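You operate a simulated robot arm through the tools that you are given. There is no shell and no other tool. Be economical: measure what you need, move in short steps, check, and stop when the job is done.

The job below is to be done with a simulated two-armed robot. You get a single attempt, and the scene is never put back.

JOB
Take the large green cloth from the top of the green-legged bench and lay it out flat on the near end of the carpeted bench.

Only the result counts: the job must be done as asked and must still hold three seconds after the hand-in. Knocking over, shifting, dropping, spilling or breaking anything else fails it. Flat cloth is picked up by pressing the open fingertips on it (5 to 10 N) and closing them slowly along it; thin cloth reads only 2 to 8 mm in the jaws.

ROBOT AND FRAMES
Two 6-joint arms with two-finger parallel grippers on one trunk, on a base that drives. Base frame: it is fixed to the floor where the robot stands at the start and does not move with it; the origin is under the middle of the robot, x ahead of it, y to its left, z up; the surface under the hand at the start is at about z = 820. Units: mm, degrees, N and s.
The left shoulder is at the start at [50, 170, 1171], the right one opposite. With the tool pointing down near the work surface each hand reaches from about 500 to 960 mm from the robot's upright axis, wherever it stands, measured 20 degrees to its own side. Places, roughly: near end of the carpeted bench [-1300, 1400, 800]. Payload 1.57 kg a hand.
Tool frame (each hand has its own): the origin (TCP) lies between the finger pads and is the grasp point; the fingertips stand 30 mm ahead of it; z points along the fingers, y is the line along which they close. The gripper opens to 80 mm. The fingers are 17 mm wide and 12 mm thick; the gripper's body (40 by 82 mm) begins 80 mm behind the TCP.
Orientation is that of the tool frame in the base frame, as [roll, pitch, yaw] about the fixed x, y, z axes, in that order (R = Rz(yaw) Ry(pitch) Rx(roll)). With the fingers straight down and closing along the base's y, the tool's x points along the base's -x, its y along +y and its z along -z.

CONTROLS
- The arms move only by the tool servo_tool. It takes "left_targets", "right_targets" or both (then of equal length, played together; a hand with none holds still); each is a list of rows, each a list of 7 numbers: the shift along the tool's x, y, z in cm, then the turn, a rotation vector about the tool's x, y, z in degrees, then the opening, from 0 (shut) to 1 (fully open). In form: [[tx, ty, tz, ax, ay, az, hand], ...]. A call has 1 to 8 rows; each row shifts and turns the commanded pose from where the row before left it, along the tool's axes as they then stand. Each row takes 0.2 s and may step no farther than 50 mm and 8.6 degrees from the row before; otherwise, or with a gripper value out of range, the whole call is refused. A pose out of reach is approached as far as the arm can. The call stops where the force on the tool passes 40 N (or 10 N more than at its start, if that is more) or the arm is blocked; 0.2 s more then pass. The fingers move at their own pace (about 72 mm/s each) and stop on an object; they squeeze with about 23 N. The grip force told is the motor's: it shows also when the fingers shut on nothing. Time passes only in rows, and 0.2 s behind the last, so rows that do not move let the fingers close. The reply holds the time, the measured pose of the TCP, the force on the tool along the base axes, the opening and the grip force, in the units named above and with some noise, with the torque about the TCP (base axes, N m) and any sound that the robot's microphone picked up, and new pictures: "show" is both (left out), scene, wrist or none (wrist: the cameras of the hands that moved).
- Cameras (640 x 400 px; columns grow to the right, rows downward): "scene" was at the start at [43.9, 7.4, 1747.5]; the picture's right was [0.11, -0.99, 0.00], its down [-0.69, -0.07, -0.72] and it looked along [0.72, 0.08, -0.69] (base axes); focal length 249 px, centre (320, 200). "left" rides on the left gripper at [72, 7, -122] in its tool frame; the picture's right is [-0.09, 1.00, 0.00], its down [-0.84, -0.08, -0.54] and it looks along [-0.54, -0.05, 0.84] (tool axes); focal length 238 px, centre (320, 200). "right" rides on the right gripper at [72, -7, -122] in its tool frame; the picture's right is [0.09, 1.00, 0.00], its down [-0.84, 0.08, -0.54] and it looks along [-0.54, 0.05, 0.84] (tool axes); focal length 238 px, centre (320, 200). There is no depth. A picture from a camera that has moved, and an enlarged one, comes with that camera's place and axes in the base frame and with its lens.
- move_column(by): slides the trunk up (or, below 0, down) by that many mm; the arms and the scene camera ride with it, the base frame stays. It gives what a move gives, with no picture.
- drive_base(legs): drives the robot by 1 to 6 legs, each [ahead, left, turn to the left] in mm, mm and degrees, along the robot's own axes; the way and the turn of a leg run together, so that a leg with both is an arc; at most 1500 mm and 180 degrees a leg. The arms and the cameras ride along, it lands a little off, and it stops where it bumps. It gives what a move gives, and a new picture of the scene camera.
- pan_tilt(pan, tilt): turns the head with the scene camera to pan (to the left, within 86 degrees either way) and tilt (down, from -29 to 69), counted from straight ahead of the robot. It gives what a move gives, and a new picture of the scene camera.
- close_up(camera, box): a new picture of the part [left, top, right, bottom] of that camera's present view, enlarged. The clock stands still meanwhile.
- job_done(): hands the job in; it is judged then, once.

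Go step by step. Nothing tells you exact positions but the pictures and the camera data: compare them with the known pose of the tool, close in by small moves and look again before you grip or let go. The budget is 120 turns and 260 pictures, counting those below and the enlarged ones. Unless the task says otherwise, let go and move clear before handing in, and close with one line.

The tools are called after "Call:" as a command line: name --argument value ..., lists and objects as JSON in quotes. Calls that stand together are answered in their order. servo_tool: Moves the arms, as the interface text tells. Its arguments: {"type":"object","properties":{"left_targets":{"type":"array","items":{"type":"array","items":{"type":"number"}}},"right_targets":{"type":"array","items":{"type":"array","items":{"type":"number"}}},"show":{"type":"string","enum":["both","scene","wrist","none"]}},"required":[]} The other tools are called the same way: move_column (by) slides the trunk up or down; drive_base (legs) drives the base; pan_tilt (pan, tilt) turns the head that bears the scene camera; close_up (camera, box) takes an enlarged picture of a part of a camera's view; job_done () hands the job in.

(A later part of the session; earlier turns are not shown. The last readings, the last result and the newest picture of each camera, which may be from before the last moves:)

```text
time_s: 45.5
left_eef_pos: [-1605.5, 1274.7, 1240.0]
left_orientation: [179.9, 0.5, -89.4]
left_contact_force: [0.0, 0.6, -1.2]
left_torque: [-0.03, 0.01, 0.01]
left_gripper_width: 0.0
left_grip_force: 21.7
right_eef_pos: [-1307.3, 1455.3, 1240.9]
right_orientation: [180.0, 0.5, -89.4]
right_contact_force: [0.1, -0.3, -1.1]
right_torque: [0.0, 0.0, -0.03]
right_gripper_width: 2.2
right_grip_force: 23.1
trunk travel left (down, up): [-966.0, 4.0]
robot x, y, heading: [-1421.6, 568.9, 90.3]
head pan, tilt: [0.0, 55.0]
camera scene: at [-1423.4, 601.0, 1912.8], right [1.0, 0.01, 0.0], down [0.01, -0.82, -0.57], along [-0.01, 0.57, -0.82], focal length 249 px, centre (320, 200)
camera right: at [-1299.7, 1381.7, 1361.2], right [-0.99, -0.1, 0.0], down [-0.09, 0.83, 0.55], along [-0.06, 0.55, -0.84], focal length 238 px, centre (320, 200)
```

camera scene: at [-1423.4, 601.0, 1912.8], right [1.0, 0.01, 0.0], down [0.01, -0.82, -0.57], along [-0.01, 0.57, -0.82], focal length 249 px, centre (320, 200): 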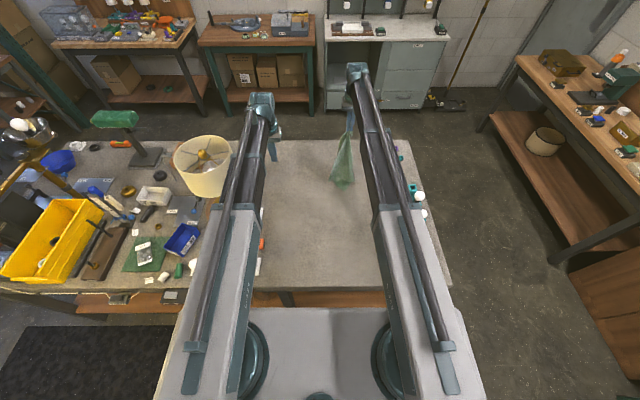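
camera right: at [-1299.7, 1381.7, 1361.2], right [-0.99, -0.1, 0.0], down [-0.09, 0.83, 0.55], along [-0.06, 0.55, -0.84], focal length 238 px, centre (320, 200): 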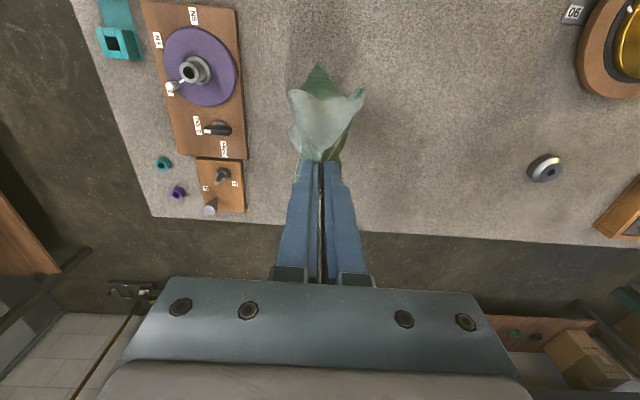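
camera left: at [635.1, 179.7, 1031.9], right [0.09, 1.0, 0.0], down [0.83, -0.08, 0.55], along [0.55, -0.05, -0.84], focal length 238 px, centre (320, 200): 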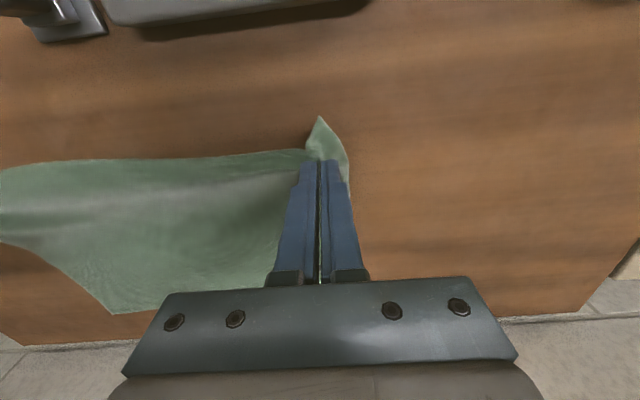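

Now I start the lay-down: pull back and lower in alternation.

Call:
servo_tool --right_targets '[[4.0, 1.5, 0, 0, 0, 0, 0], [4.0, 1.5, 0, 0, 0, 0, 0], [4.0, 1.5, 0, 0, 0, 0, 0]]' --show "none"

Call:
move_column --by -100

Call:
servo_tool --right_targets '[[4.0, 0, 0, 0, 0, 0, 0], [4.0, 0, 0, 0, 0, 0, 0], [2.0, 0, 0, 0, 0, 0, 0]]' --show "both"

```text
time_s: 46.4
left_eef_pos: [-1607.0, 1274.3, 1242.4]
left_orientation: [-179.9, 0.5, -89.4]
left_contact_force: [1.0, 0.1, -0.5]
left_torque: [0.01, -0.03, 0.01]
left_gripper_width: 0.0
left_grip_force: 20.8
right_eef_pos: [-1354.9, 1335.1, 1240.8]
right_orientation: [-180.0, 0.5, -89.4]
right_contact_force: [-0.6, -0.4, 0.2]
right_torque: [0.01, -0.03, 0.0]
right_gripper_width: 2.4
right_grip_force: 23.2
trunk travel left (down, up): [-966.0, 4.0]
robot x, y, heading: [-1423.6, 569.0, 90.2]
head pan, tilt: [0.0, 55.0]
```

```text
time_s: 47.7
left_eef_pos: [-1605.6, 1273.9, 1141.8]
left_orientation: [179.9, 0.4, -89.4]
left_contact_force: [-0.8, 0.2, 0.0]
left_torque: [-0.02, 0.02, -0.01]
left_gripper_width: 0.1
left_grip_force: 21.3
right_eef_pos: [-1354.1, 1336.1, 1142.2]
right_orientation: [179.9, 0.6, -89.4]
right_contact_force: [-1.1, 0.6, -0.6]
right_torque: [0.01, 0.0, -0.05]
right_gripper_width: 2.3
right_grip_force: 23.0
trunk travel left (down, up): [-866.0, 104.0]
robot x, y, heading: [-1426.9, 567.7, 90.6]
head pan, tilt: [0.0, 55.0]
```

```text
time_s: 48.5
left_eef_pos: [-1605.8, 1274.8, 1140.9]
left_orientation: [179.8, 0.5, -89.4]
left_contact_force: [0.3, 0.5, -0.6]
left_torque: [0.03, 0.02, 0.02]
left_gripper_width: 0.3
left_grip_force: 21.5
right_eef_pos: [-1352.4, 1238.0, 1142.0]
right_orientation: [180.0, 0.7, -89.4]
right_contact_force: [-0.6, 0.0, -0.3]
right_torque: [0.02, 0.01, 0.0]
right_gripper_width: 2.1
right_grip_force: 23.1
trunk travel left (down, up): [-866.0, 104.0]
robot x, y, heading: [-1424.1, 567.1, 90.5]
head pan, tilt: [0.0, 55.0]
camera scene: at [-1423.2, 599.2, 1812.9], right [1.0, 0.01, 0.0], down [0.01, -0.82, -0.57], along [-0.01, 0.57, -0.82], focal length 249 px, centre (320, 200)
camera right: at [-1345.5, 1163.1, 1262.1], right [-0.99, -0.1, 0.0], down [-0.09, 0.83, 0.55], along [-0.06, 0.55, -0.83], focal length 238 px, centre (320, 200)
```

scene: 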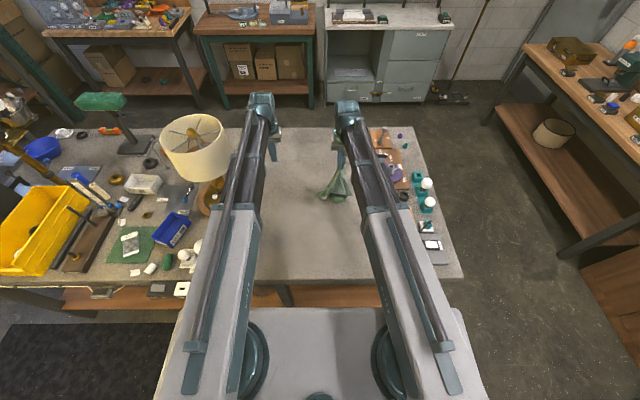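
right: 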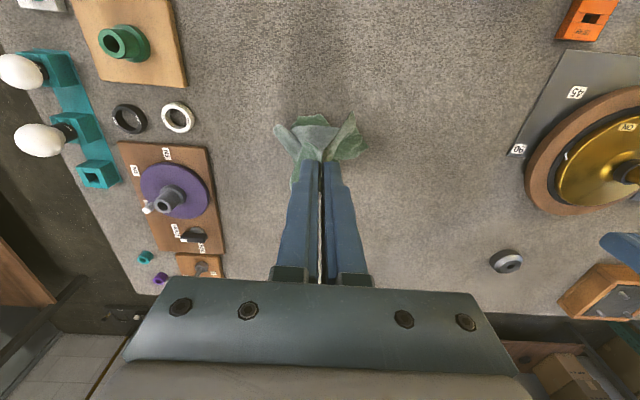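

Call:
move_column --by -110

Call:
servo_tool --right_targets '[[4.0, 0, 0, 0, 0, 0, 0], [4.0, 0, 0, 0, 0, 0, 0], [2.0, 0, 0, 0, 0, 0, 0]]' --show "none"

Call:
move_column --by -110

Call:
servo_tool --right_targets '[[3.0, 0, 0, 0, 0, 0, 0]]' --show "both"

```text
time_s: 49.9
left_eef_pos: [-1606.1, 1274.0, 1031.7]
left_orientation: [179.9, 0.6, -89.4]
left_contact_force: [-0.2, 0.0, 0.1]
left_torque: [-0.03, -0.02, 0.02]
left_gripper_width: 0.2
left_grip_force: 21.4
right_eef_pos: [-1353.5, 1236.8, 1030.4]
right_orientation: [-179.9, 0.6, -89.4]
right_contact_force: [0.6, -0.2, -0.5]
right_torque: [0.02, 0.01, -0.01]
right_gripper_width: 1.9
right_grip_force: 22.7
trunk travel left (down, up): [-756.0, 214.0]
robot x, y, heading: [-1428.3, 567.4, 90.2]
head pan, tilt: [0.0, 55.0]
```

```text
time_s: 50.7
left_eef_pos: [-1607.3, 1275.4, 1030.3]
left_orientation: [179.9, 0.5, -89.4]
left_contact_force: [0.7, -0.7, -0.2]
left_torque: [-0.02, 0.01, -0.01]
left_gripper_width: 0.1
left_grip_force: 21.6
right_eef_pos: [-1352.4, 1136.4, 1031.6]
right_orientation: [180.0, 0.7, -89.4]
right_contact_force: [0.5, 0.8, 0.2]
right_torque: [0.01, -0.02, -0.03]
right_gripper_width: 2.2
right_grip_force: 22.5
trunk travel left (down, up): [-756.0, 214.0]
robot x, y, heading: [-1426.2, 570.4, 90.4]
head pan, tilt: [0.0, 55.0]
```

```text
time_s: 52.1
left_eef_pos: [-1605.8, 1274.3, 922.1]
left_orientation: [179.9, 0.5, -89.5]
left_contact_force: [-0.4, -0.4, 0.5]
left_torque: [0.01, 0.04, -0.03]
left_gripper_width: 0.2
left_grip_force: 21.2
right_eef_pos: [-1351.8, 1138.3, 922.4]
right_orientation: [180.0, 0.6, -89.4]
right_contact_force: [-0.3, 0.3, 0.0]
right_torque: [0.01, 0.0, 0.0]
right_gripper_width: 1.9
right_grip_force: 23.0
trunk travel left (down, up): [-646.0, 324.0]
robot x, y, heading: [-1425.7, 567.2, 90.5]
head pan, tilt: [0.0, 55.0]
```

```text
time_s: 52.5
left_eef_pos: [-1605.6, 1275.0, 921.4]
left_orientation: [179.9, 0.4, -89.4]
left_contact_force: [-0.3, 0.3, 0.4]
left_torque: [0.0, 0.04, -0.01]
left_gripper_width: 0.0
left_grip_force: 21.0
right_eef_pos: [-1352.1, 1108.2, 922.4]
right_orientation: [-180.0, 0.6, -89.4]
right_contact_force: [0.1, -0.3, 0.1]
right_torque: [0.0, -0.01, -0.02]
right_gripper_width: 2.3
right_grip_force: 23.4
trunk travel left (down, up): [-646.0, 324.0]
robot x, y, heading: [-1421.4, 571.2, 90.7]
head pan, tilt: [0.0, 55.0]
camera scene: at [-1423.2, 599.2, 1592.9], right [1.0, 0.01, 0.0], down [0.01, -0.82, -0.57], along [-0.01, 0.57, -0.82], focal length 249 px, centre (320, 200)
camera right: at [-1344.6, 1034.6, 1042.1], right [-0.99, -0.1, 0.0], down [-0.09, 0.83, 0.55], along [-0.06, 0.55, -0.83], focal length 238 px, centre (320, 200)
```

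scene: 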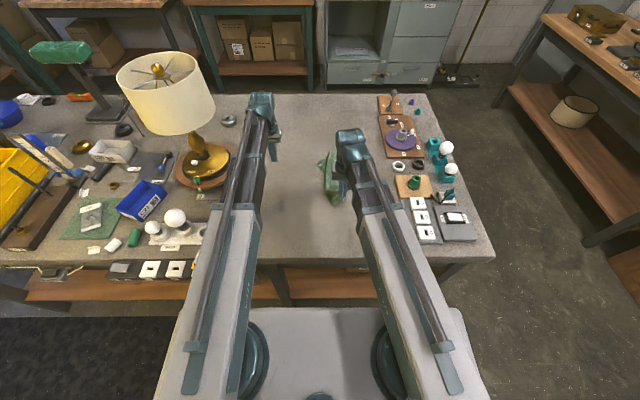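
right: 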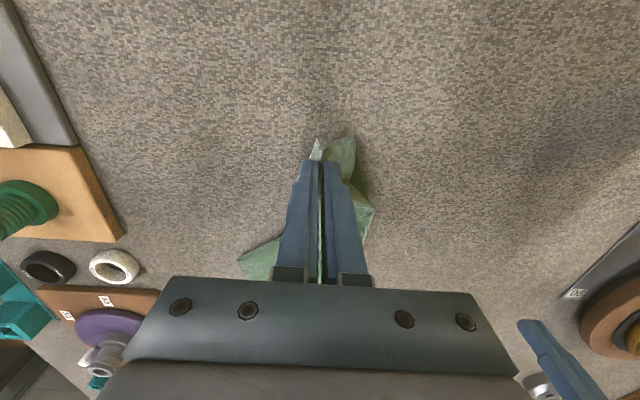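

The cloth trails away on the carpet. I continue lowering to near the surface and pull a little more.

Call:
move_column --by -60

Call:
servo_tool --right_targets '[[3.0, 0, 0, 0, 0, 0, 0], [2.0, 0, 0, 0, 0, 0, 0]]' --show "none"

Call:
move_column --by -20

Call:
servo_tool --right_targets '[[0, 0, 0, 0, 0, 0, 0.15], [0, 0, 0, 0, 0, 0, 0.3], [0, 0, 0, 0, 0, 0, 0.5]]' --show "both"

```text
time_s: 53.5
left_eef_pos: [-1607.1, 1274.3, 862.5]
left_orientation: [179.9, 0.6, -89.5]
left_contact_force: [0.2, -0.3, -1.1]
left_torque: [0.0, 0.02, 0.0]
left_gripper_width: 0.1
left_grip_force: 21.6
right_eef_pos: [-1353.8, 1109.4, 860.8]
right_orientation: [180.0, 0.7, -89.4]
right_contact_force: [-1.1, 0.0, 20.6]
right_torque: [-0.02, -0.13, -0.01]
right_gripper_width: 2.3
right_grip_force: 22.6
trunk travel left (down, up): [-586.0, 384.0]
robot x, y, heading: [-1424.3, 568.1, 90.5]
head pan, tilt: [0.0, 55.0]
stopped: the force on the tool passed its limit at 69 N (the readings are from after the stop); the commanded pose is now the measured one
```

```text
time_s: 54.1
left_eef_pos: [-1605.8, 1274.2, 861.5]
left_orientation: [180.0, 0.5, -89.4]
left_contact_force: [-0.4, -0.4, 0.9]
left_torque: [-0.03, 0.02, -0.02]
left_gripper_width: 0.2
left_grip_force: 21.5
right_eef_pos: [-1351.5, 1059.9, 861.5]
right_orientation: [179.9, 0.8, -89.4]
right_contact_force: [-1.2, 13.0, 33.5]
right_torque: [0.38, -0.15, 0.04]
right_gripper_width: 2.3
right_grip_force: 23.4
trunk travel left (down, up): [-586.0, 384.0]
robot x, y, heading: [-1422.1, 568.4, 90.4]
head pan, tilt: [0.0, 55.0]
```

```text
time_s: 54.3
left_eef_pos: [-1606.2, 1273.7, 862.5]
left_orientation: [179.9, 0.6, -89.5]
left_contact_force: [0.3, 0.5, -0.5]
left_torque: [-0.01, -0.05, -0.03]
left_gripper_width: 0.0
left_grip_force: 21.1
right_eef_pos: [-1351.2, 1059.3, 861.0]
right_orientation: [180.0, 0.9, -89.3]
right_contact_force: [-0.4, 1.5, 31.3]
right_torque: [0.01, -0.16, 0.03]
right_gripper_width: 2.1
right_grip_force: 23.3
trunk travel left (down, up): [-586.0, 384.0]
robot x, y, heading: [-1424.9, 570.8, 90.6]
head pan, tilt: [0.0, 55.0]
stopped: the force on the tool passed its limit at 82 N (the readings are from after the stop); the commanded pose is now the measured one
```

```text
time_s: 55.1
left_eef_pos: [-1606.5, 1273.3, 861.1]
left_orientation: [180.0, 0.6, -89.4]
left_contact_force: [-0.1, 0.3, 0.2]
left_torque: [-0.02, 0.01, 0.0]
left_gripper_width: 0.0
left_grip_force: 21.2
right_eef_pos: [-1352.7, 1059.7, 861.9]
right_orientation: [180.0, 0.8, -89.3]
right_contact_force: [-12.4, 0.0, 28.7]
right_torque: [-0.03, -0.05, -0.01]
right_gripper_width: 24.8
right_grip_force: 0.0
trunk travel left (down, up): [-586.0, 384.0]
robot x, y, heading: [-1427.0, 567.8, 90.7]
head pan, tilt: [0.0, 55.0]
camera scene: at [-1424.9, 598.0, 1532.5], right [1.0, 0.01, 0.0], down [0.01, -0.82, -0.57], along [0.0, 0.57, -0.82], focal length 249 px, centre (320, 200)
camera right: at [-1345.0, 984.8, 982.0], right [-0.99, -0.1, 0.0], down [-0.09, 0.83, 0.55], along [-0.06, 0.55, -0.83], focal length 238 px, centre (320, 200)
```

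scene: 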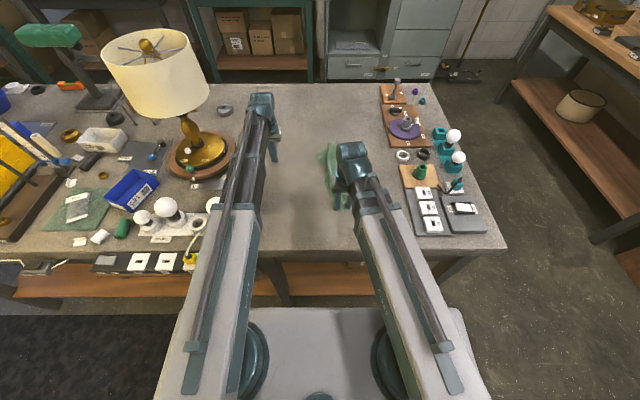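
right: 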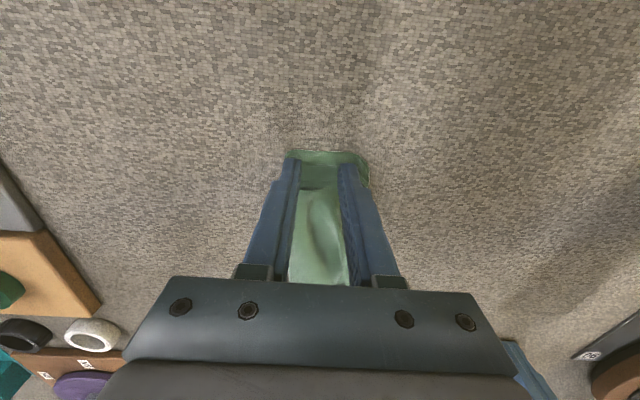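

The carpet surface is at about z 830; the cloth is down and released. I raise the hands and look at its shape.

Call:
move_column --by 250

Call:
servo_tool --right_targets '[[0, -4.5, 0, 0, 0, 0, 0.4], [0, -4.5, 0, 0, 0, 0, 0.4], [0, -4.5, 0, 0, 0, 0, 0.4]]' --left_targets '[[2, 0, 0, 0, 0, 0, 0.4], [2, 0, 0, 0, 0, 0, 0.4], [2, 0, 0, 0, 0, 0, 0.4]]' --show "both"

```text
time_s: 57.7
left_eef_pos: [-1607.2, 1276.6, 1110.5]
left_orientation: [179.9, 0.4, -89.4]
left_contact_force: [0.4, -0.7, -0.5]
left_torque: [0.0, -0.03, 0.01]
left_gripper_width: 0.4
left_grip_force: 20.8
right_eef_pos: [-1350.8, 1060.4, 1110.1]
right_orientation: [-180.0, 0.8, -89.5]
right_contact_force: [-0.6, -0.3, -0.1]
right_torque: [-0.01, 0.0, -0.01]
right_gripper_width: 40.1
right_grip_force: 0.1
trunk travel left (down, up): [-836.0, 134.0]
robot x, y, heading: [-1428.8, 572.3, 90.5]
head pan, tilt: [0.0, 55.0]
```

```text
time_s: 58.5
left_eef_pos: [-1604.4, 1215.0, 1110.6]
left_orientation: [179.9, 0.5, -89.5]
left_contact_force: [0.0, -0.2, 0.3]
left_torque: [-0.03, -0.02, 0.0]
left_gripper_width: 32.0
left_grip_force: 0.1
right_eef_pos: [-1216.5, 1062.7, 1109.3]
right_orientation: [180.0, 0.8, -89.4]
right_contact_force: [0.3, -0.2, 0.4]
right_torque: [0.0, -0.01, 0.01]
right_gripper_width: 32.0
right_grip_force: 0.1
trunk travel left (down, up): [-836.0, 134.0]
robot x, y, heading: [-1426.4, 568.0, 90.6]
head pan, tilt: [0.0, 55.0]
camera scene: at [-1422.3, 599.3, 1782.4], right [1.0, 0.01, 0.0], down [0.01, -0.82, -0.57], along [-0.01, 0.57, -0.82], focal length 249 px, centre (320, 200)
camera right: at [-1209.0, 988.2, 1231.3], right [-0.99, -0.1, 0.0], down [-0.09, 0.83, 0.55], along [-0.06, 0.55, -0.83], focal length 238 px, centre (320, 200)
camera left: at [-1610.3, 1141.0, 1231.8], right [-1.0, 0.08, 0.0], down [0.07, 0.83, 0.55], along [0.04, 0.55, -0.84], focal length 238 px, centre (320, 200)
```

scene: 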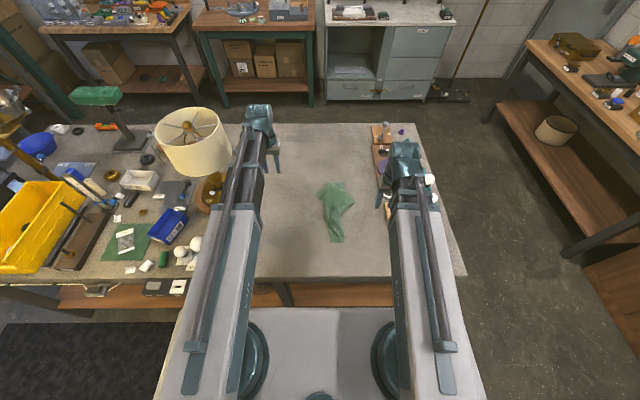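
right: 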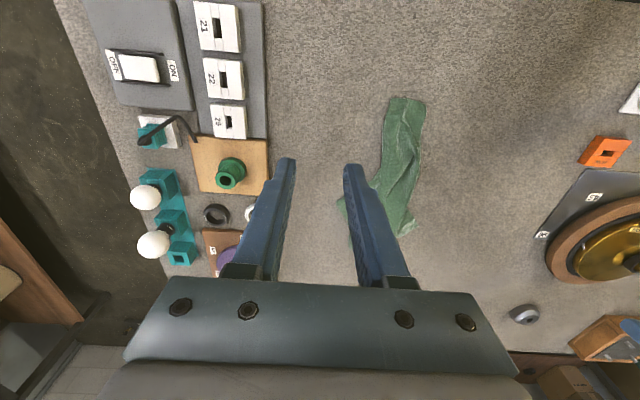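
left: 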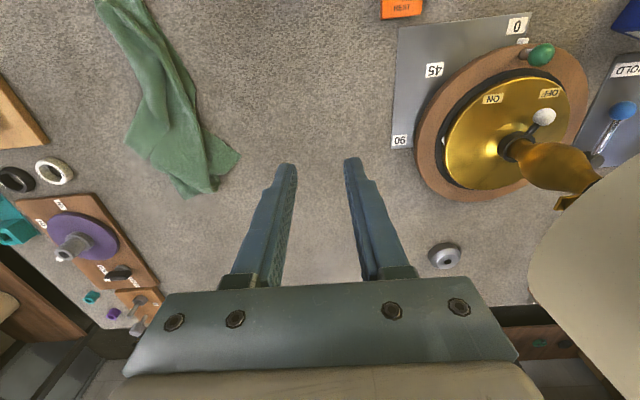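

The cloth lies bunched as a strip. I zoom in to find its corners and edges.

Call:
close_up --camera "scene" --box '[285, 165, 385, 255]'

Call:
close_up --camera "left" --box '[70, 0, 290, 210]'

```text
4.44 times, centred on (335, 210) of scene
camera zoom: at [-1422.3, 599.3, 1782.4], right [1.0, 0.01, 0.0], down [0.01, -0.82, -0.57], along [-0.01, 0.57, -0.82], focal length 1105 px, centre (253, 156)
```

zoom: 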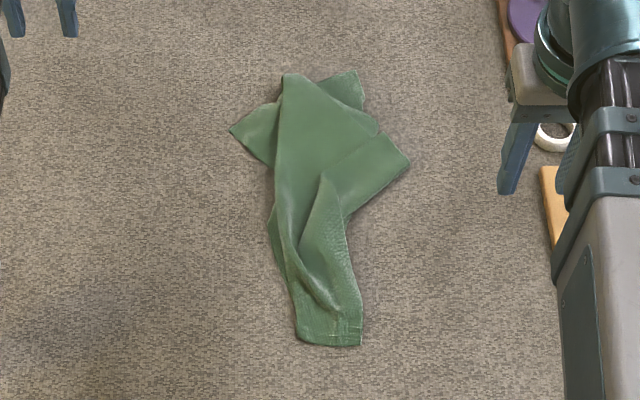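

```text
1.90 times, centred on (180, 105) of left
camera zoom: at [-1610.3, 1141.0, 1231.8], right [-1.0, 0.08, 0.0], down [0.07, 0.83, 0.55], along [0.04, 0.55, -0.84], focal length 454 px, centre (587, 381)
```

zoom: 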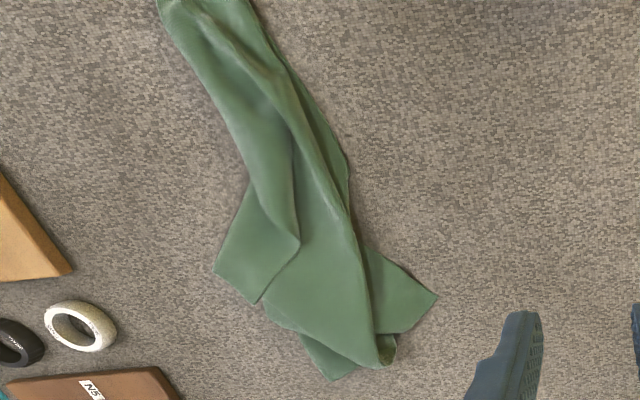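

I see free corner tips at about [-1456, 1293] (left) and [-1272, 1257] (right). I'll take both tips, one per hand, and pull them apart along the carpet to open the cloth.

Call:
servo_tool --left_targets '[[-1.5, -3.34, 0, 0, 0, 0, 0.3], [-1.5, -3.34, 0, 0, 0, 0, 0.3], [-1.5, -3.34, 0, 0, 0, 0, 0.3], [-1.5, -3.34, 0, 0, 0, 0, 0.3], [-1.5, -3.34, 0, 0, 0, 0, 0.3]]' --right_targets '[[-3.84, 1.43, 0, 0, 0, 0, 0.3], [-3.84, 1.43, 0, 0, 0, 0, 0.3], [-3.84, 1.43, 0, 0, 0, 0, 0.3], [-3.84, 1.43, 0, 0, 0, 0, 0.3], [-3.84, 1.43, 0, 0, 0, 0, 0.3]]' --show "none"

Call:
move_column --by -215

Call:
close_up --camera "left" --box '[160, 80, 480, 280]'

Call:
close_up --camera "right" --box '[160, 80, 480, 280]'

```text
time_s: 59.7
left_eef_pos: [-1437.5, 1290.4, 1109.9]
left_orientation: [179.9, 0.5, -89.3]
left_contact_force: [0.3, 0.3, -0.3]
left_torque: [-0.03, -0.04, 0.02]
left_gripper_width: 23.7
left_grip_force: 0.1
left hand out of reach, approached as far as the arm can: row 1
right_eef_pos: [-1291.2, 1252.4, 1109.2]
right_orientation: [-180.0, 0.7, -89.4]
right_contact_force: [0.1, 0.5, 0.2]
right_torque: [0.0, -0.05, -0.02]
right_gripper_width: 24.0
right_grip_force: 0.0
right hand out of reach, approached as far as the arm can: row 3
trunk travel left (down, up): [-836.0, 134.0]
robot x, y, heading: [-1423.8, 566.1, 90.3]
head pan, tilt: [0.0, 55.0]
```

```text
time_s: 62.0
left_eef_pos: [-1437.7, 1289.7, 894.9]
left_orientation: [179.9, 0.5, -89.4]
left_contact_force: [0.3, 1.2, 0.0]
left_torque: [-0.04, -0.02, -0.02]
left_gripper_width: 24.0
left_grip_force: 0.0
right_eef_pos: [-1291.9, 1252.1, 895.1]
right_orientation: [-180.0, 0.6, -89.3]
right_contact_force: [-0.2, -0.6, 0.2]
right_torque: [0.03, 0.01, 0.01]
right_gripper_width: 23.8
right_grip_force: 0.1
trunk travel left (down, up): [-621.0, 349.0]
robot x, y, heading: [-1423.4, 568.0, 90.5]
head pan, tilt: [0.0, 55.0]
```

```text
2.00 times, centred on (320, 180) of left
camera zoom: at [-1443.6, 1215.8, 1016.6], right [-1.0, 0.08, 0.0], down [0.07, 0.83, 0.55], along [0.04, 0.55, -0.84], focal length 477 px, centre (320, 240)
```

zoom: 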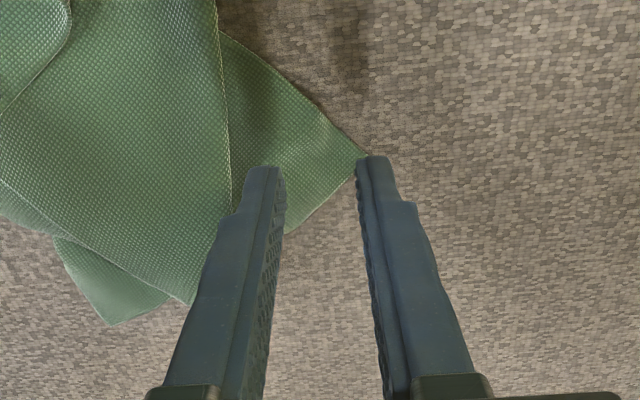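

```text
2.00 times, centred on (320, 180) of right
camera zoom: at [-1283.9, 1177.9, 1016.4], right [-0.99, -0.1, 0.0], down [-0.09, 0.83, 0.55], along [-0.06, 0.55, -0.83], focal length 477 px, centre (320, 240)
```

zoom: 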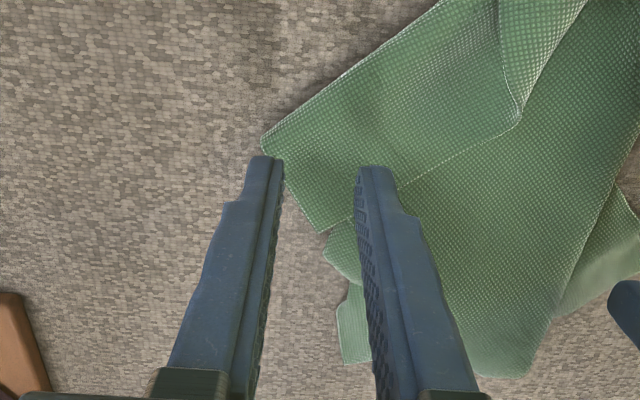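

Both tips sit between or just under the fingers. I lower until contact.

Call:
move_column --by -32

```text
time_s: 62.8
left_eef_pos: [-1437.9, 1289.5, 863.5]
left_orientation: [179.9, 0.7, -89.4]
left_contact_force: [0.0, 0.1, 0.4]
left_torque: [-0.01, 0.03, -0.03]
left_gripper_width: 24.0
left_grip_force: 0.0
right_eef_pos: [-1290.7, 1251.6, 863.3]
right_orientation: [-180.0, 0.7, -89.4]
right_contact_force: [0.2, 0.4, 0.9]
right_torque: [0.01, 0.03, 0.01]
right_gripper_width: 24.2
right_grip_force: 0.0
trunk travel left (down, up): [-589.0, 381.0]
robot x, y, heading: [-1425.0, 568.4, 90.7]
head pan, tilt: [0.0, 55.0]
```

Call:
move_column --by -3

```text
time_s: 63.3
left_eef_pos: [-1437.4, 1289.1, 862.2]
left_orientation: [179.9, 0.6, -89.4]
left_contact_force: [-0.3, 0.1, 0.6]
left_torque: [0.01, 0.0, 0.02]
left_gripper_width: 24.0
left_grip_force: 0.1
right_eef_pos: [-1292.6, 1251.3, 862.4]
right_orientation: [-180.0, 0.9, -89.4]
right_contact_force: [0.7, 6.7, 30.4]
right_torque: [0.27, 0.47, -0.07]
right_gripper_width: 23.9
right_grip_force: 0.0
trunk travel left (down, up): [-586.0, 384.0]
robot x, y, heading: [-1423.8, 567.2, 90.5]
head pan, tilt: [0.0, 55.0]
```

Call:
move_column --by 2

Call:
servo_tool --right_targets '[[0, 0, 0, 0, 0, 0, 0.25], [0, 0, 0, 0, 0, 0, 0.2], [0, 0, 0, 0, 0, 0, 0.15], [0, 0, 0, 0, 0, 0, 0.1], [0, 0, 0, 0, 0, 0, 0.05], [0, 0, 0, 0, 0, 0, 0], [0, 0, 0, 0, 0, 0, 0]]' --show "wrist"

```text
time_s: 63.8
left_eef_pos: [-1438.1, 1289.5, 862.6]
left_orientation: [179.9, 0.5, -89.4]
left_contact_force: [0.2, 0.0, 0.5]
left_torque: [-0.01, -0.02, 0.01]
left_gripper_width: 23.9
left_grip_force: 0.2
right_eef_pos: [-1292.0, 1252.5, 862.9]
right_orientation: [-180.0, 0.7, -89.4]
right_contact_force: [0.6, 2.8, 7.8]
right_torque: [0.12, 0.16, -0.05]
right_gripper_width: 24.2
right_grip_force: 0.1
trunk travel left (down, up): [-588.0, 382.0]
robot x, y, heading: [-1424.9, 569.1, 90.4]
head pan, tilt: [0.0, 55.0]
```

```text
time_s: 65.4
left_eef_pos: [-1437.9, 1289.8, 862.7]
left_orientation: [180.0, 0.5, -89.4]
left_contact_force: [-0.6, -0.1, 0.1]
left_torque: [-0.02, -0.01, 0.05]
left_gripper_width: 23.7
left_grip_force: 0.1
right_eef_pos: [-1291.9, 1251.2, 862.7]
right_orientation: [-179.9, 0.6, -89.3]
right_contact_force: [1.1, -0.1, 0.9]
right_torque: [0.0, 0.01, 0.0]
right_gripper_width: 0.0
right_grip_force: 21.2
trunk travel left (down, up): [-588.0, 382.0]
robot x, y, heading: [-1426.7, 568.9, 90.5]
head pan, tilt: [0.0, 55.0]
camera right: at [-1283.8, 1177.9, 983.3], right [-0.99, -0.1, 0.0], down [-0.09, 0.83, 0.55], along [-0.06, 0.55, -0.83], focal length 238 px, centre (320, 200)
```

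right: 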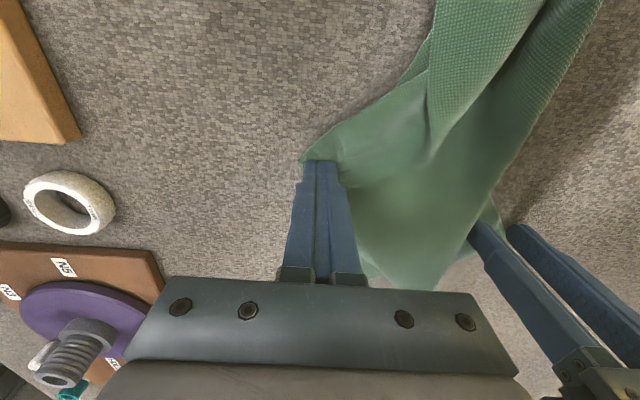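

The right pinch closed on nothing. I lift slightly, reopen and look at both hands.

Call:
move_column --by 25

Call:
servo_tool --left_targets '[[0, 0, 0, 0, 0, 0, 0.35], [0, 0, 0, 0, 0, 0, 0.35]]' --right_targets '[[0, 0.8, 0, 0, 0, 0, 0.4], [0, 0.8, 0, 0, 0, 0, 0.4]]' --show "wrist"

```text
time_s: 66.1
left_eef_pos: [-1438.9, 1289.1, 887.6]
left_orientation: [179.9, 0.4, -89.4]
left_contact_force: [0.1, 0.5, 0.9]
left_torque: [0.02, 0.01, 0.02]
left_gripper_width: 23.9
left_grip_force: 0.1
right_eef_pos: [-1292.2, 1251.8, 888.3]
right_orientation: [-179.9, 0.7, -89.4]
right_contact_force: [0.4, -0.1, -0.7]
right_torque: [-0.01, 0.01, 0.01]
right_gripper_width: 0.1
right_grip_force: 21.7
trunk travel left (down, up): [-613.0, 357.0]
robot x, y, heading: [-1426.4, 568.5, 90.3]
head pan, tilt: [0.0, 55.0]
```

```text
time_s: 66.7
left_eef_pos: [-1438.4, 1288.9, 887.6]
left_orientation: [179.8, 0.5, -89.4]
left_contact_force: [0.6, 0.2, 0.4]
left_torque: [0.01, 0.01, 0.01]
left_gripper_width: 27.9
left_grip_force: 0.0
right_eef_pos: [-1306.4, 1252.5, 888.4]
right_orientation: [180.0, 0.7, -89.3]
right_contact_force: [0.9, 0.3, 0.1]
right_torque: [-0.01, -0.01, 0.02]
right_gripper_width: 31.7
right_grip_force: 0.0
trunk travel left (down, up): [-613.0, 357.0]
robot x, y, heading: [-1428.0, 568.9, 90.5]
head pan, tilt: [0.0, 55.0]
camera right: at [-1300.1, 1178.0, 1008.3], right [-0.99, -0.1, 0.0], down [-0.09, 0.83, 0.55], along [-0.06, 0.55, -0.83], focal length 238 px, centre (320, 200)
camera left: at [-1443.6, 1215.9, 1008.5], right [-1.0, 0.08, 0.0], down [0.07, 0.83, 0.55], along [0.04, 0.55, -0.84], focal length 238 px, centre (320, 200)
```

right: 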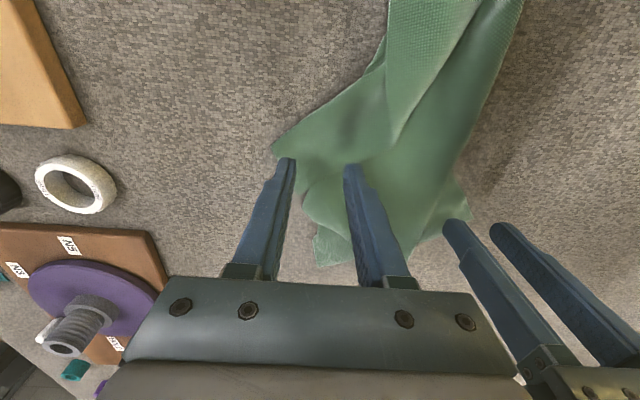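
left: 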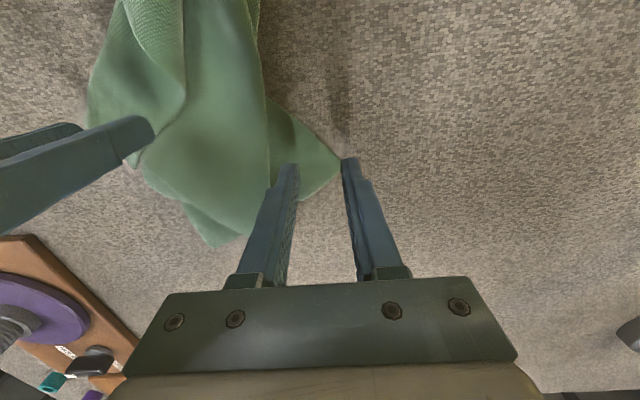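

Call:
servo_tool --left_targets '[[0, -1.0, 0, 0, 0, 0, 0.35]]' --right_targets '[[0, 0, 0, 0, 0, 0, 0.35]]' --show "none"

Call:
move_column --by -26

```text
time_s: 67.1
left_eef_pos: [-1427.7, 1291.3, 888.6]
left_orientation: [179.8, 0.5, -89.4]
left_contact_force: [0.1, 0.7, 1.2]
left_torque: [0.01, 0.02, 0.01]
left_gripper_width: 27.9
left_grip_force: 0.0
right_eef_pos: [-1307.5, 1251.5, 888.6]
right_orientation: [179.9, 0.6, -89.4]
right_contact_force: [0.2, 1.2, -0.1]
right_torque: [0.02, -0.01, 0.0]
right_gripper_width: 28.0
right_grip_force: 0.1
trunk travel left (down, up): [-613.0, 357.0]
robot x, y, heading: [-1424.2, 571.6, 90.8]
head pan, tilt: [0.0, 55.0]
```

```text
time_s: 67.8
left_eef_pos: [-1428.7, 1289.8, 862.6]
left_orientation: [179.9, 0.6, -89.4]
left_contact_force: [-0.3, 0.0, -0.1]
left_torque: [-0.01, 0.01, 0.04]
left_gripper_width: 27.9
left_grip_force: 0.1
right_eef_pos: [-1308.0, 1251.2, 862.5]
right_orientation: [-180.0, 0.7, -89.4]
right_contact_force: [0.0, 4.5, 20.6]
right_torque: [0.1, 0.35, -0.05]
right_gripper_width: 28.0
right_grip_force: 0.1
trunk travel left (down, up): [-587.0, 383.0]
robot x, y, heading: [-1423.6, 568.3, 90.5]
head pan, tilt: [0.0, 55.0]
```

Call:
servo_tool --right_targets '[[0, 0, 0, 0, 0, 0, 0.3], [0, 0, 0, 0, 0, 0, 0.25], [0, 0, 0, 0, 0, 0, 0.2], [0, 0, 0, 0, 0, 0, 0.15], [0, 0, 0, 0, 0, 0, 0.1], [0, 0, 0, 0, 0, 0, 0.05], [0, 0, 0, 0, 0, 0, 0], [0, 0, 0, 0, 0, 0, 0]]' --show "wrist"

```text
time_s: 69.7
left_eef_pos: [-1429.5, 1289.1, 861.2]
left_orientation: [179.9, 0.6, -89.4]
left_contact_force: [0.4, -0.6, 0.1]
left_torque: [0.01, 0.01, 0.04]
left_gripper_width: 27.7
left_grip_force: 0.1
right_eef_pos: [-1308.2, 1251.1, 862.9]
right_orientation: [179.9, 0.9, -89.4]
right_contact_force: [-6.1, -1.5, 17.1]
right_torque: [-0.07, 0.34, 0.0]
right_gripper_width: 0.0
right_grip_force: 21.4
trunk travel left (down, up): [-587.0, 383.0]
robot x, y, heading: [-1421.3, 568.0, 90.5]
head pan, tilt: [0.0, 55.0]
camera right: at [-1300.6, 1176.7, 983.1], right [-0.99, -0.1, 0.0], down [-0.09, 0.83, 0.55], along [-0.06, 0.55, -0.83], focal length 238 px, centre (320, 200)
```

right: 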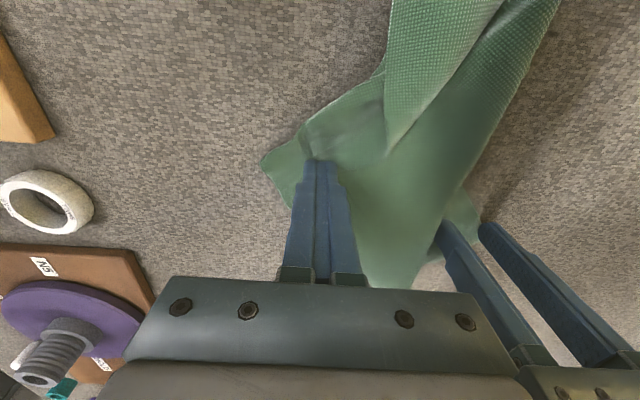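

The right fingers bear on unequal layers. I'll park the right hand over bare carpet and pinch the left tip, which is a single layer, first.

Call:
move_column --by 25

Call:
servo_tool --right_targets '[[4.5, -2.0, 0, 0, 0, 0, 0.1], [4.5, -2.0, 0, 0, 0, 0, 0.1], [2, -1.0, 0, 0, 0, 0, 0.1]]' --left_targets '[[0, 0, 0, 0, 0, 0, 0.35], [0, 0, 0, 0, 0, 0, 0.35], [0, 0, 0, 0, 0, 0, 0.35]]' --show "wrist"

Call:
move_column --by -27

```text
time_s: 70.4
left_eef_pos: [-1428.0, 1291.1, 885.8]
left_orientation: [179.9, 0.5, -89.4]
left_contact_force: [-0.1, -0.7, 0.4]
left_torque: [-0.01, 0.02, -0.02]
left_gripper_width: 28.1
left_grip_force: 0.1
right_eef_pos: [-1307.0, 1251.5, 886.9]
right_orientation: [179.9, 0.7, -89.5]
right_contact_force: [0.1, 0.5, 0.4]
right_torque: [-0.04, 0.01, 0.01]
right_gripper_width: 0.1
right_grip_force: 20.8
trunk travel left (down, up): [-612.0, 358.0]
robot x, y, heading: [-1428.5, 570.5, 90.4]
head pan, tilt: [0.0, 55.0]
```

```text
time_s: 71.2
left_eef_pos: [-1429.6, 1291.1, 886.1]
left_orientation: [179.9, 0.4, -89.5]
left_contact_force: [0.2, 0.1, 0.3]
left_torque: [0.03, 0.0, 0.03]
left_gripper_width: 28.0
left_grip_force: 0.2
right_eef_pos: [-1258.1, 1142.0, 886.9]
right_orientation: [-180.0, 0.7, -89.3]
right_contact_force: [-0.2, -0.3, -0.2]
right_torque: [-0.01, 0.01, -0.01]
right_gripper_width: 8.0
right_grip_force: 0.1
trunk travel left (down, up): [-612.0, 358.0]
robot x, y, heading: [-1421.5, 571.7, 90.4]
head pan, tilt: [0.0, 55.0]
camera right: at [-1249.5, 1068.2, 1007.3], right [-0.99, -0.1, 0.0], down [-0.09, 0.83, 0.55], along [-0.06, 0.55, -0.83], focal length 238 px, centre (320, 200)
camera left: at [-1434.1, 1216.8, 1007.5], right [-1.0, 0.08, 0.0], down [0.07, 0.83, 0.55], along [0.04, 0.55, -0.84], focal length 238 px, centre (320, 200)
```

right: 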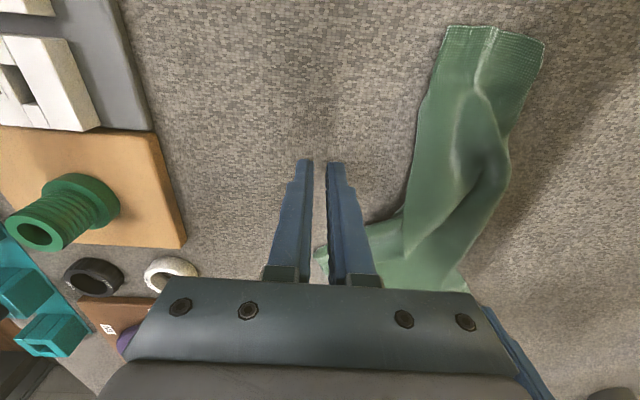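
left: 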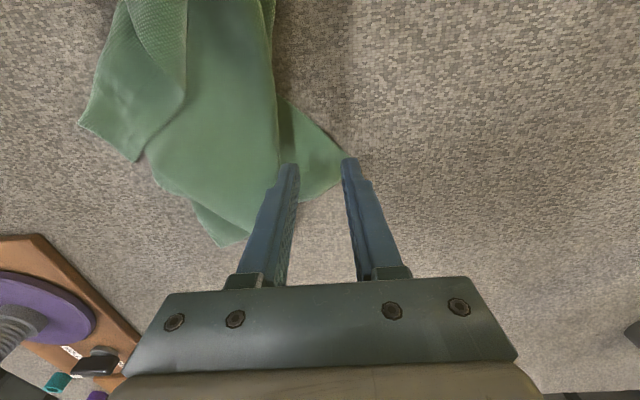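

```text
time_s: 71.9
left_eef_pos: [-1427.4, 1290.1, 861.2]
left_orientation: [179.9, 0.6, -89.4]
left_contact_force: [-0.2, 4.3, 25.6]
left_torque: [0.13, 0.03, -0.02]
left_gripper_width: 27.9
left_grip_force: 0.1
right_eef_pos: [-1257.7, 1142.6, 861.1]
right_orientation: [-180.0, 0.9, -89.3]
right_contact_force: [-0.8, 0.2, 0.3]
right_torque: [0.05, 0.03, -0.02]
right_gripper_width: 8.0
right_grip_force: 0.1
trunk travel left (down, up): [-585.0, 385.0]
robot x, y, heading: [-1425.0, 569.4, 90.5]
head pan, tilt: [0.0, 55.0]
```

Left now presses evenly, at 25 N. I back off 2 mm and close slowly.

Call:
move_column --by 1.5

Call:
servo_tool --left_targets '[[0, 0, 0, 0, 0, 0, 0.3], [0, 0, 0, 0, 0, 0, 0.25], [0, 0, 0, 0, 0, 0, 0.2], [0, 0, 0, 0, 0, 0, 0.15], [0, 0, 0, 0, 0, 0, 0.1], [0, 0, 0, 0, 0, 0, 0.05], [0, 0, 0, 0, 0, 0, 0], [0, 0, 0, 0, 0, 0, 0]]' --show "wrist"

```text
time_s: 72.4
left_eef_pos: [-1428.7, 1289.7, 860.9]
left_orientation: [179.9, 0.5, -89.5]
left_contact_force: [0.3, 2.3, 7.9]
left_torque: [0.04, 0.06, -0.03]
left_gripper_width: 27.8
left_grip_force: 0.0
right_eef_pos: [-1256.9, 1142.0, 861.7]
right_orientation: [-180.0, 0.8, -89.4]
right_contact_force: [-0.3, 0.3, -1.1]
right_torque: [0.0, 0.03, 0.01]
right_gripper_width: 8.0
right_grip_force: 0.1
trunk travel left (down, up): [-587.0, 383.0]
robot x, y, heading: [-1422.9, 570.6, 90.3]
head pan, tilt: [0.0, 55.0]
```

```text
time_s: 74.2
left_eef_pos: [-1427.8, 1291.9, 861.9]
left_orientation: [179.9, 0.5, -89.4]
left_contact_force: [0.0, -0.9, 3.6]
left_torque: [0.02, 0.04, 0.0]
left_gripper_width: 2.6
left_grip_force: 23.2
right_eef_pos: [-1257.7, 1143.2, 861.7]
right_orientation: [-180.0, 0.8, -89.4]
right_contact_force: [0.1, -0.5, -0.1]
right_torque: [0.01, 0.01, 0.0]
right_gripper_width: 8.3
right_grip_force: 0.1
trunk travel left (down, up): [-587.0, 383.0]
robot x, y, heading: [-1424.7, 567.5, 90.4]
head pan, tilt: [0.0, 55.0]
camera left: at [-1434.1, 1216.7, 982.1], right [-1.0, 0.08, 0.0], down [0.07, 0.83, 0.55], along [0.04, 0.55, -0.84], focal length 238 px, centre (320, 200)
```

left: 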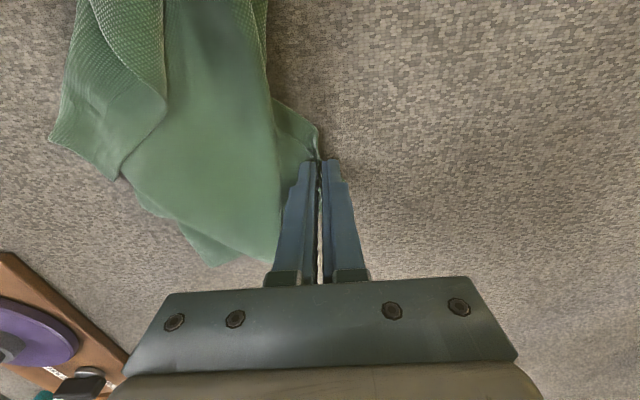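

The left hand holds the left tip (2.6 mm). I lift slightly and pull it left to open the cloth.

Call:
move_column --by 25

Call:
servo_tool --left_targets '[[0, 2.5, 0, 0, 0, 0, 0], [0, 2.5, 0, 0, 0, 0, 0], [0, 2.5, 0, 0, 0, 0, 0], [0, 2.5, 0, 0, 0, 0, 0], [0, 2.5, 0, 0, 0, 0, 0]]' --right_targets '[[2, -1, 0, 0, 0, 0, 0.3], [0, 0, 0, 0, 0, 0, 0.3], [0, 0, 0, 0, 0, 0, 0.3], [0, 0, 0, 0, 0, 0, 0.3], [0, 0, 0, 0, 0, 0, 0.3]]' --show "both"

Call:
close_up --camera "scene" --box '[260, 110, 400, 230]'

```text
time_s: 74.9
left_eef_pos: [-1428.4, 1291.2, 886.3]
left_orientation: [179.9, 0.5, -89.4]
left_contact_force: [0.4, 0.3, 0.0]
left_torque: [0.02, -0.04, 0.0]
left_gripper_width: 2.3
left_grip_force: 23.1
right_eef_pos: [-1257.1, 1143.3, 885.8]
right_orientation: [-179.9, 0.7, -89.5]
right_contact_force: [-0.3, 0.8, 0.2]
right_torque: [0.01, -0.01, 0.01]
right_gripper_width: 8.0
right_grip_force: 0.1
trunk travel left (down, up): [-612.0, 358.0]
robot x, y, heading: [-1423.7, 568.7, 90.1]
head pan, tilt: [0.0, 55.0]
```

```text
time_s: 76.1
left_eef_pos: [-1553.8, 1290.4, 885.6]
left_orientation: [179.9, 0.5, -89.5]
left_contact_force: [0.0, -0.3, 0.1]
left_torque: [-0.04, 0.01, 0.01]
left_gripper_width: 2.4
left_grip_force: 23.0
right_eef_pos: [-1247.6, 1124.0, 886.4]
right_orientation: [180.0, 0.6, -89.3]
right_contact_force: [0.0, 0.7, 0.4]
right_torque: [0.0, 0.01, 0.01]
right_gripper_width: 24.2
right_grip_force: 0.1
trunk travel left (down, up): [-612.0, 358.0]
robot x, y, heading: [-1420.6, 569.9, 90.6]
head pan, tilt: [0.0, 55.0]
camera scene: at [-1423.3, 599.9, 1557.9], right [1.0, 0.01, 0.0], down [0.01, -0.82, -0.57], along [-0.01, 0.57, -0.82], focal length 249 px, centre (320, 200)
camera right: at [-1240.3, 1049.0, 1006.8], right [-0.99, -0.1, 0.0], down [-0.09, 0.83, 0.55], along [-0.06, 0.55, -0.83], focal length 238 px, centre (320, 200)
camera left: at [-1560.4, 1216.2, 1006.9], right [-1.0, 0.08, 0.0], down [0.07, 0.83, 0.55], along [0.04, 0.55, -0.84], focal length 238 px, centre (320, 200)
```

scene: 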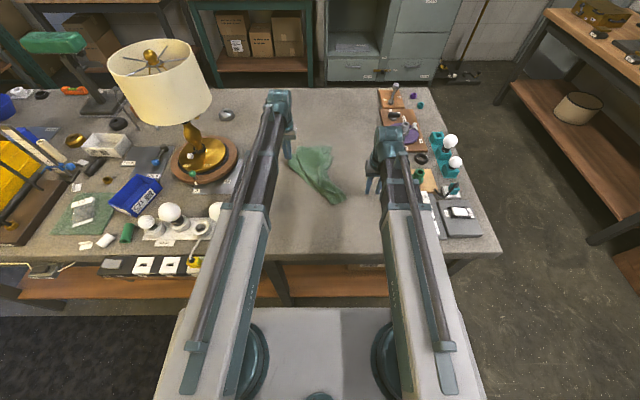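
right: 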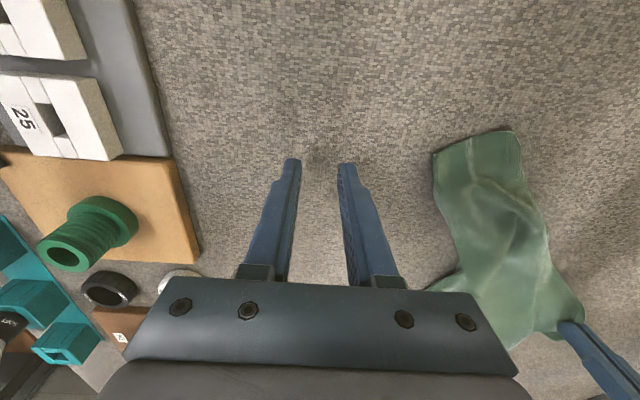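
left: 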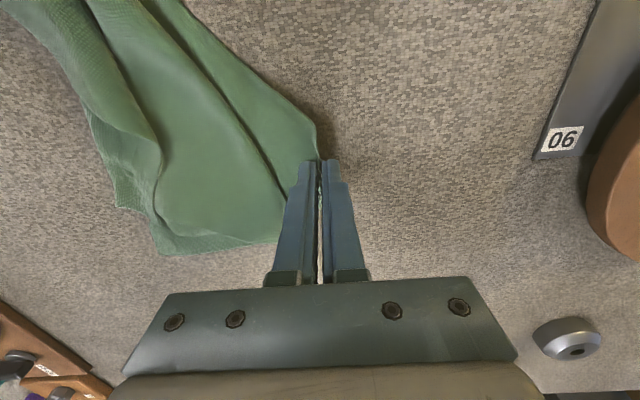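

```text
3.33 times, centred on (330, 170) of scene
camera zoom: at [-1423.3, 599.9, 1557.9], right [1.0, 0.01, 0.0], down [0.01, -0.82, -0.57], along [-0.01, 0.57, -0.82], focal length 829 px, centre (287, 300)
```

zoom: 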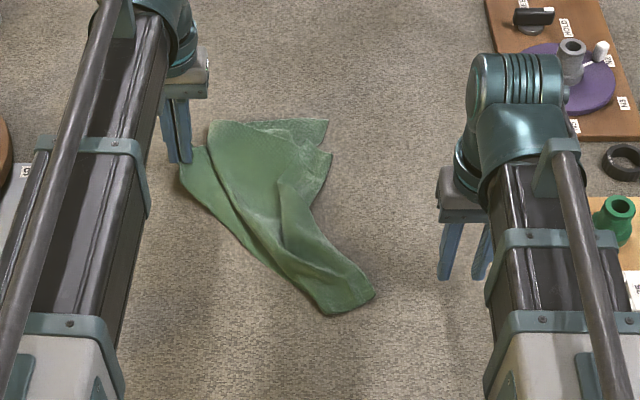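

Pulling the left tip revealed a straight edge from it to the near end at about [-1387, 1086], so those are adjacent corners. I bring the right hand over that near corner.

Call:
servo_tool --right_targets '[[0.4, 3.2, 0, 0, 0, 0, 0.35], [0.4, 3.2, 0, 0, 0, 0, 0.35], [0.4, 3.2, 0, 0, 0, 0, 0.35], [0.35, 3.25, 0, 0, 0, 0, 0.35]]' --show "none"

Call:
close_up --camera "right" --box '[160, 80, 480, 280]'

```text
time_s: 77.1
left_eef_pos: [-1554.5, 1289.7, 886.0]
left_orientation: [180.0, 0.5, -89.4]
left_contact_force: [-0.7, 0.6, 0.1]
left_torque: [-0.02, -0.01, 0.04]
left_gripper_width: 2.6
left_grip_force: 22.7
right_eef_pos: [-1378.9, 1104.8, 887.3]
right_orientation: [-180.0, 0.7, -89.4]
right_contact_force: [0.0, 0.4, 0.1]
right_torque: [-0.02, -0.01, -0.02]
right_gripper_width: 27.8
right_grip_force: 0.1
trunk travel left (down, up): [-612.0, 358.0]
robot x, y, heading: [-1422.5, 570.7, 90.5]
head pan, tilt: [0.0, 55.0]
```

```text
2.00 times, centred on (320, 180) of right
camera zoom: at [-1371.0, 1030.8, 1006.8], right [-0.99, -0.1, 0.0], down [-0.09, 0.83, 0.55], along [-0.06, 0.55, -0.83], focal length 477 px, centre (320, 240)
```

zoom: 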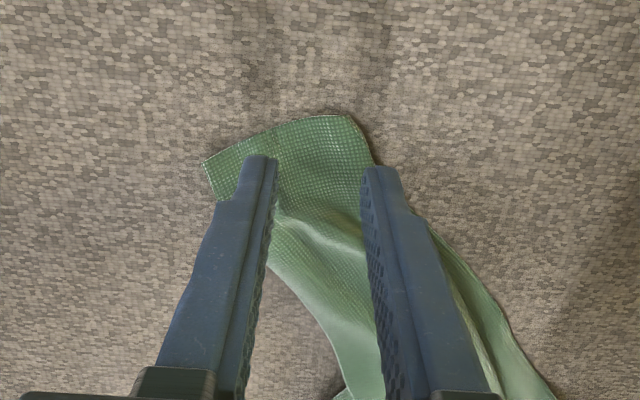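

The true corner at the near end is the one on the +x side, so I shift the right hand 30 mm that way, then lower.

Call:
servo_tool --right_targets '[[-0.9, -2.8, 0, 0, 0, 0, 0.35]]' --show "none"

Call:
move_column --by -25

Call:
close_up --camera "right" --box '[160, 80, 480, 280]'

```text
time_s: 77.5
left_eef_pos: [-1555.4, 1290.0, 886.6]
left_orientation: [179.9, 0.4, -89.4]
left_contact_force: [0.3, -0.2, -0.1]
left_torque: [0.0, -0.02, 0.0]
left_gripper_width: 2.6
left_grip_force: 22.6
right_eef_pos: [-1348.9, 1112.6, 886.7]
right_orientation: [-179.9, 0.7, -89.4]
right_contact_force: [-0.3, 0.1, 1.3]
right_torque: [0.01, -0.02, 0.0]
right_gripper_width: 27.9
right_grip_force: 0.0
trunk travel left (down, up): [-612.0, 358.0]
robot x, y, heading: [-1422.1, 569.5, 90.2]
head pan, tilt: [0.0, 55.0]
```

```text
time_s: 78.2
left_eef_pos: [-1554.2, 1289.4, 862.3]
left_orientation: [-180.0, 0.4, -89.4]
left_contact_force: [0.4, -0.6, 1.6]
left_torque: [-0.04, -0.02, 0.0]
left_gripper_width: 2.4
left_grip_force: 23.2
right_eef_pos: [-1349.2, 1111.8, 862.1]
right_orientation: [179.9, 0.8, -89.4]
right_contact_force: [-0.2, 1.0, 3.3]
right_torque: [0.04, 0.07, -0.01]
right_gripper_width: 28.1
right_grip_force: 0.1
trunk travel left (down, up): [-587.0, 383.0]
robot x, y, heading: [-1426.2, 569.3, 90.5]
head pan, tilt: [0.0, 55.0]
```

```text
2.00 times, centred on (320, 180) of right
camera zoom: at [-1340.8, 1038.4, 982.0], right [-0.99, -0.1, 0.0], down [-0.09, 0.83, 0.55], along [-0.06, 0.55, -0.83], focal length 477 px, centre (320, 240)
```

zoom: 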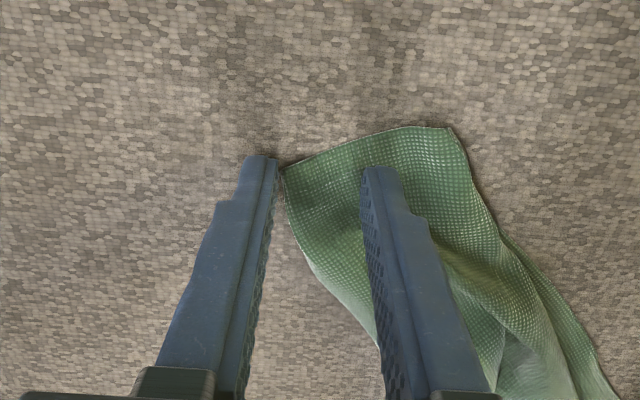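

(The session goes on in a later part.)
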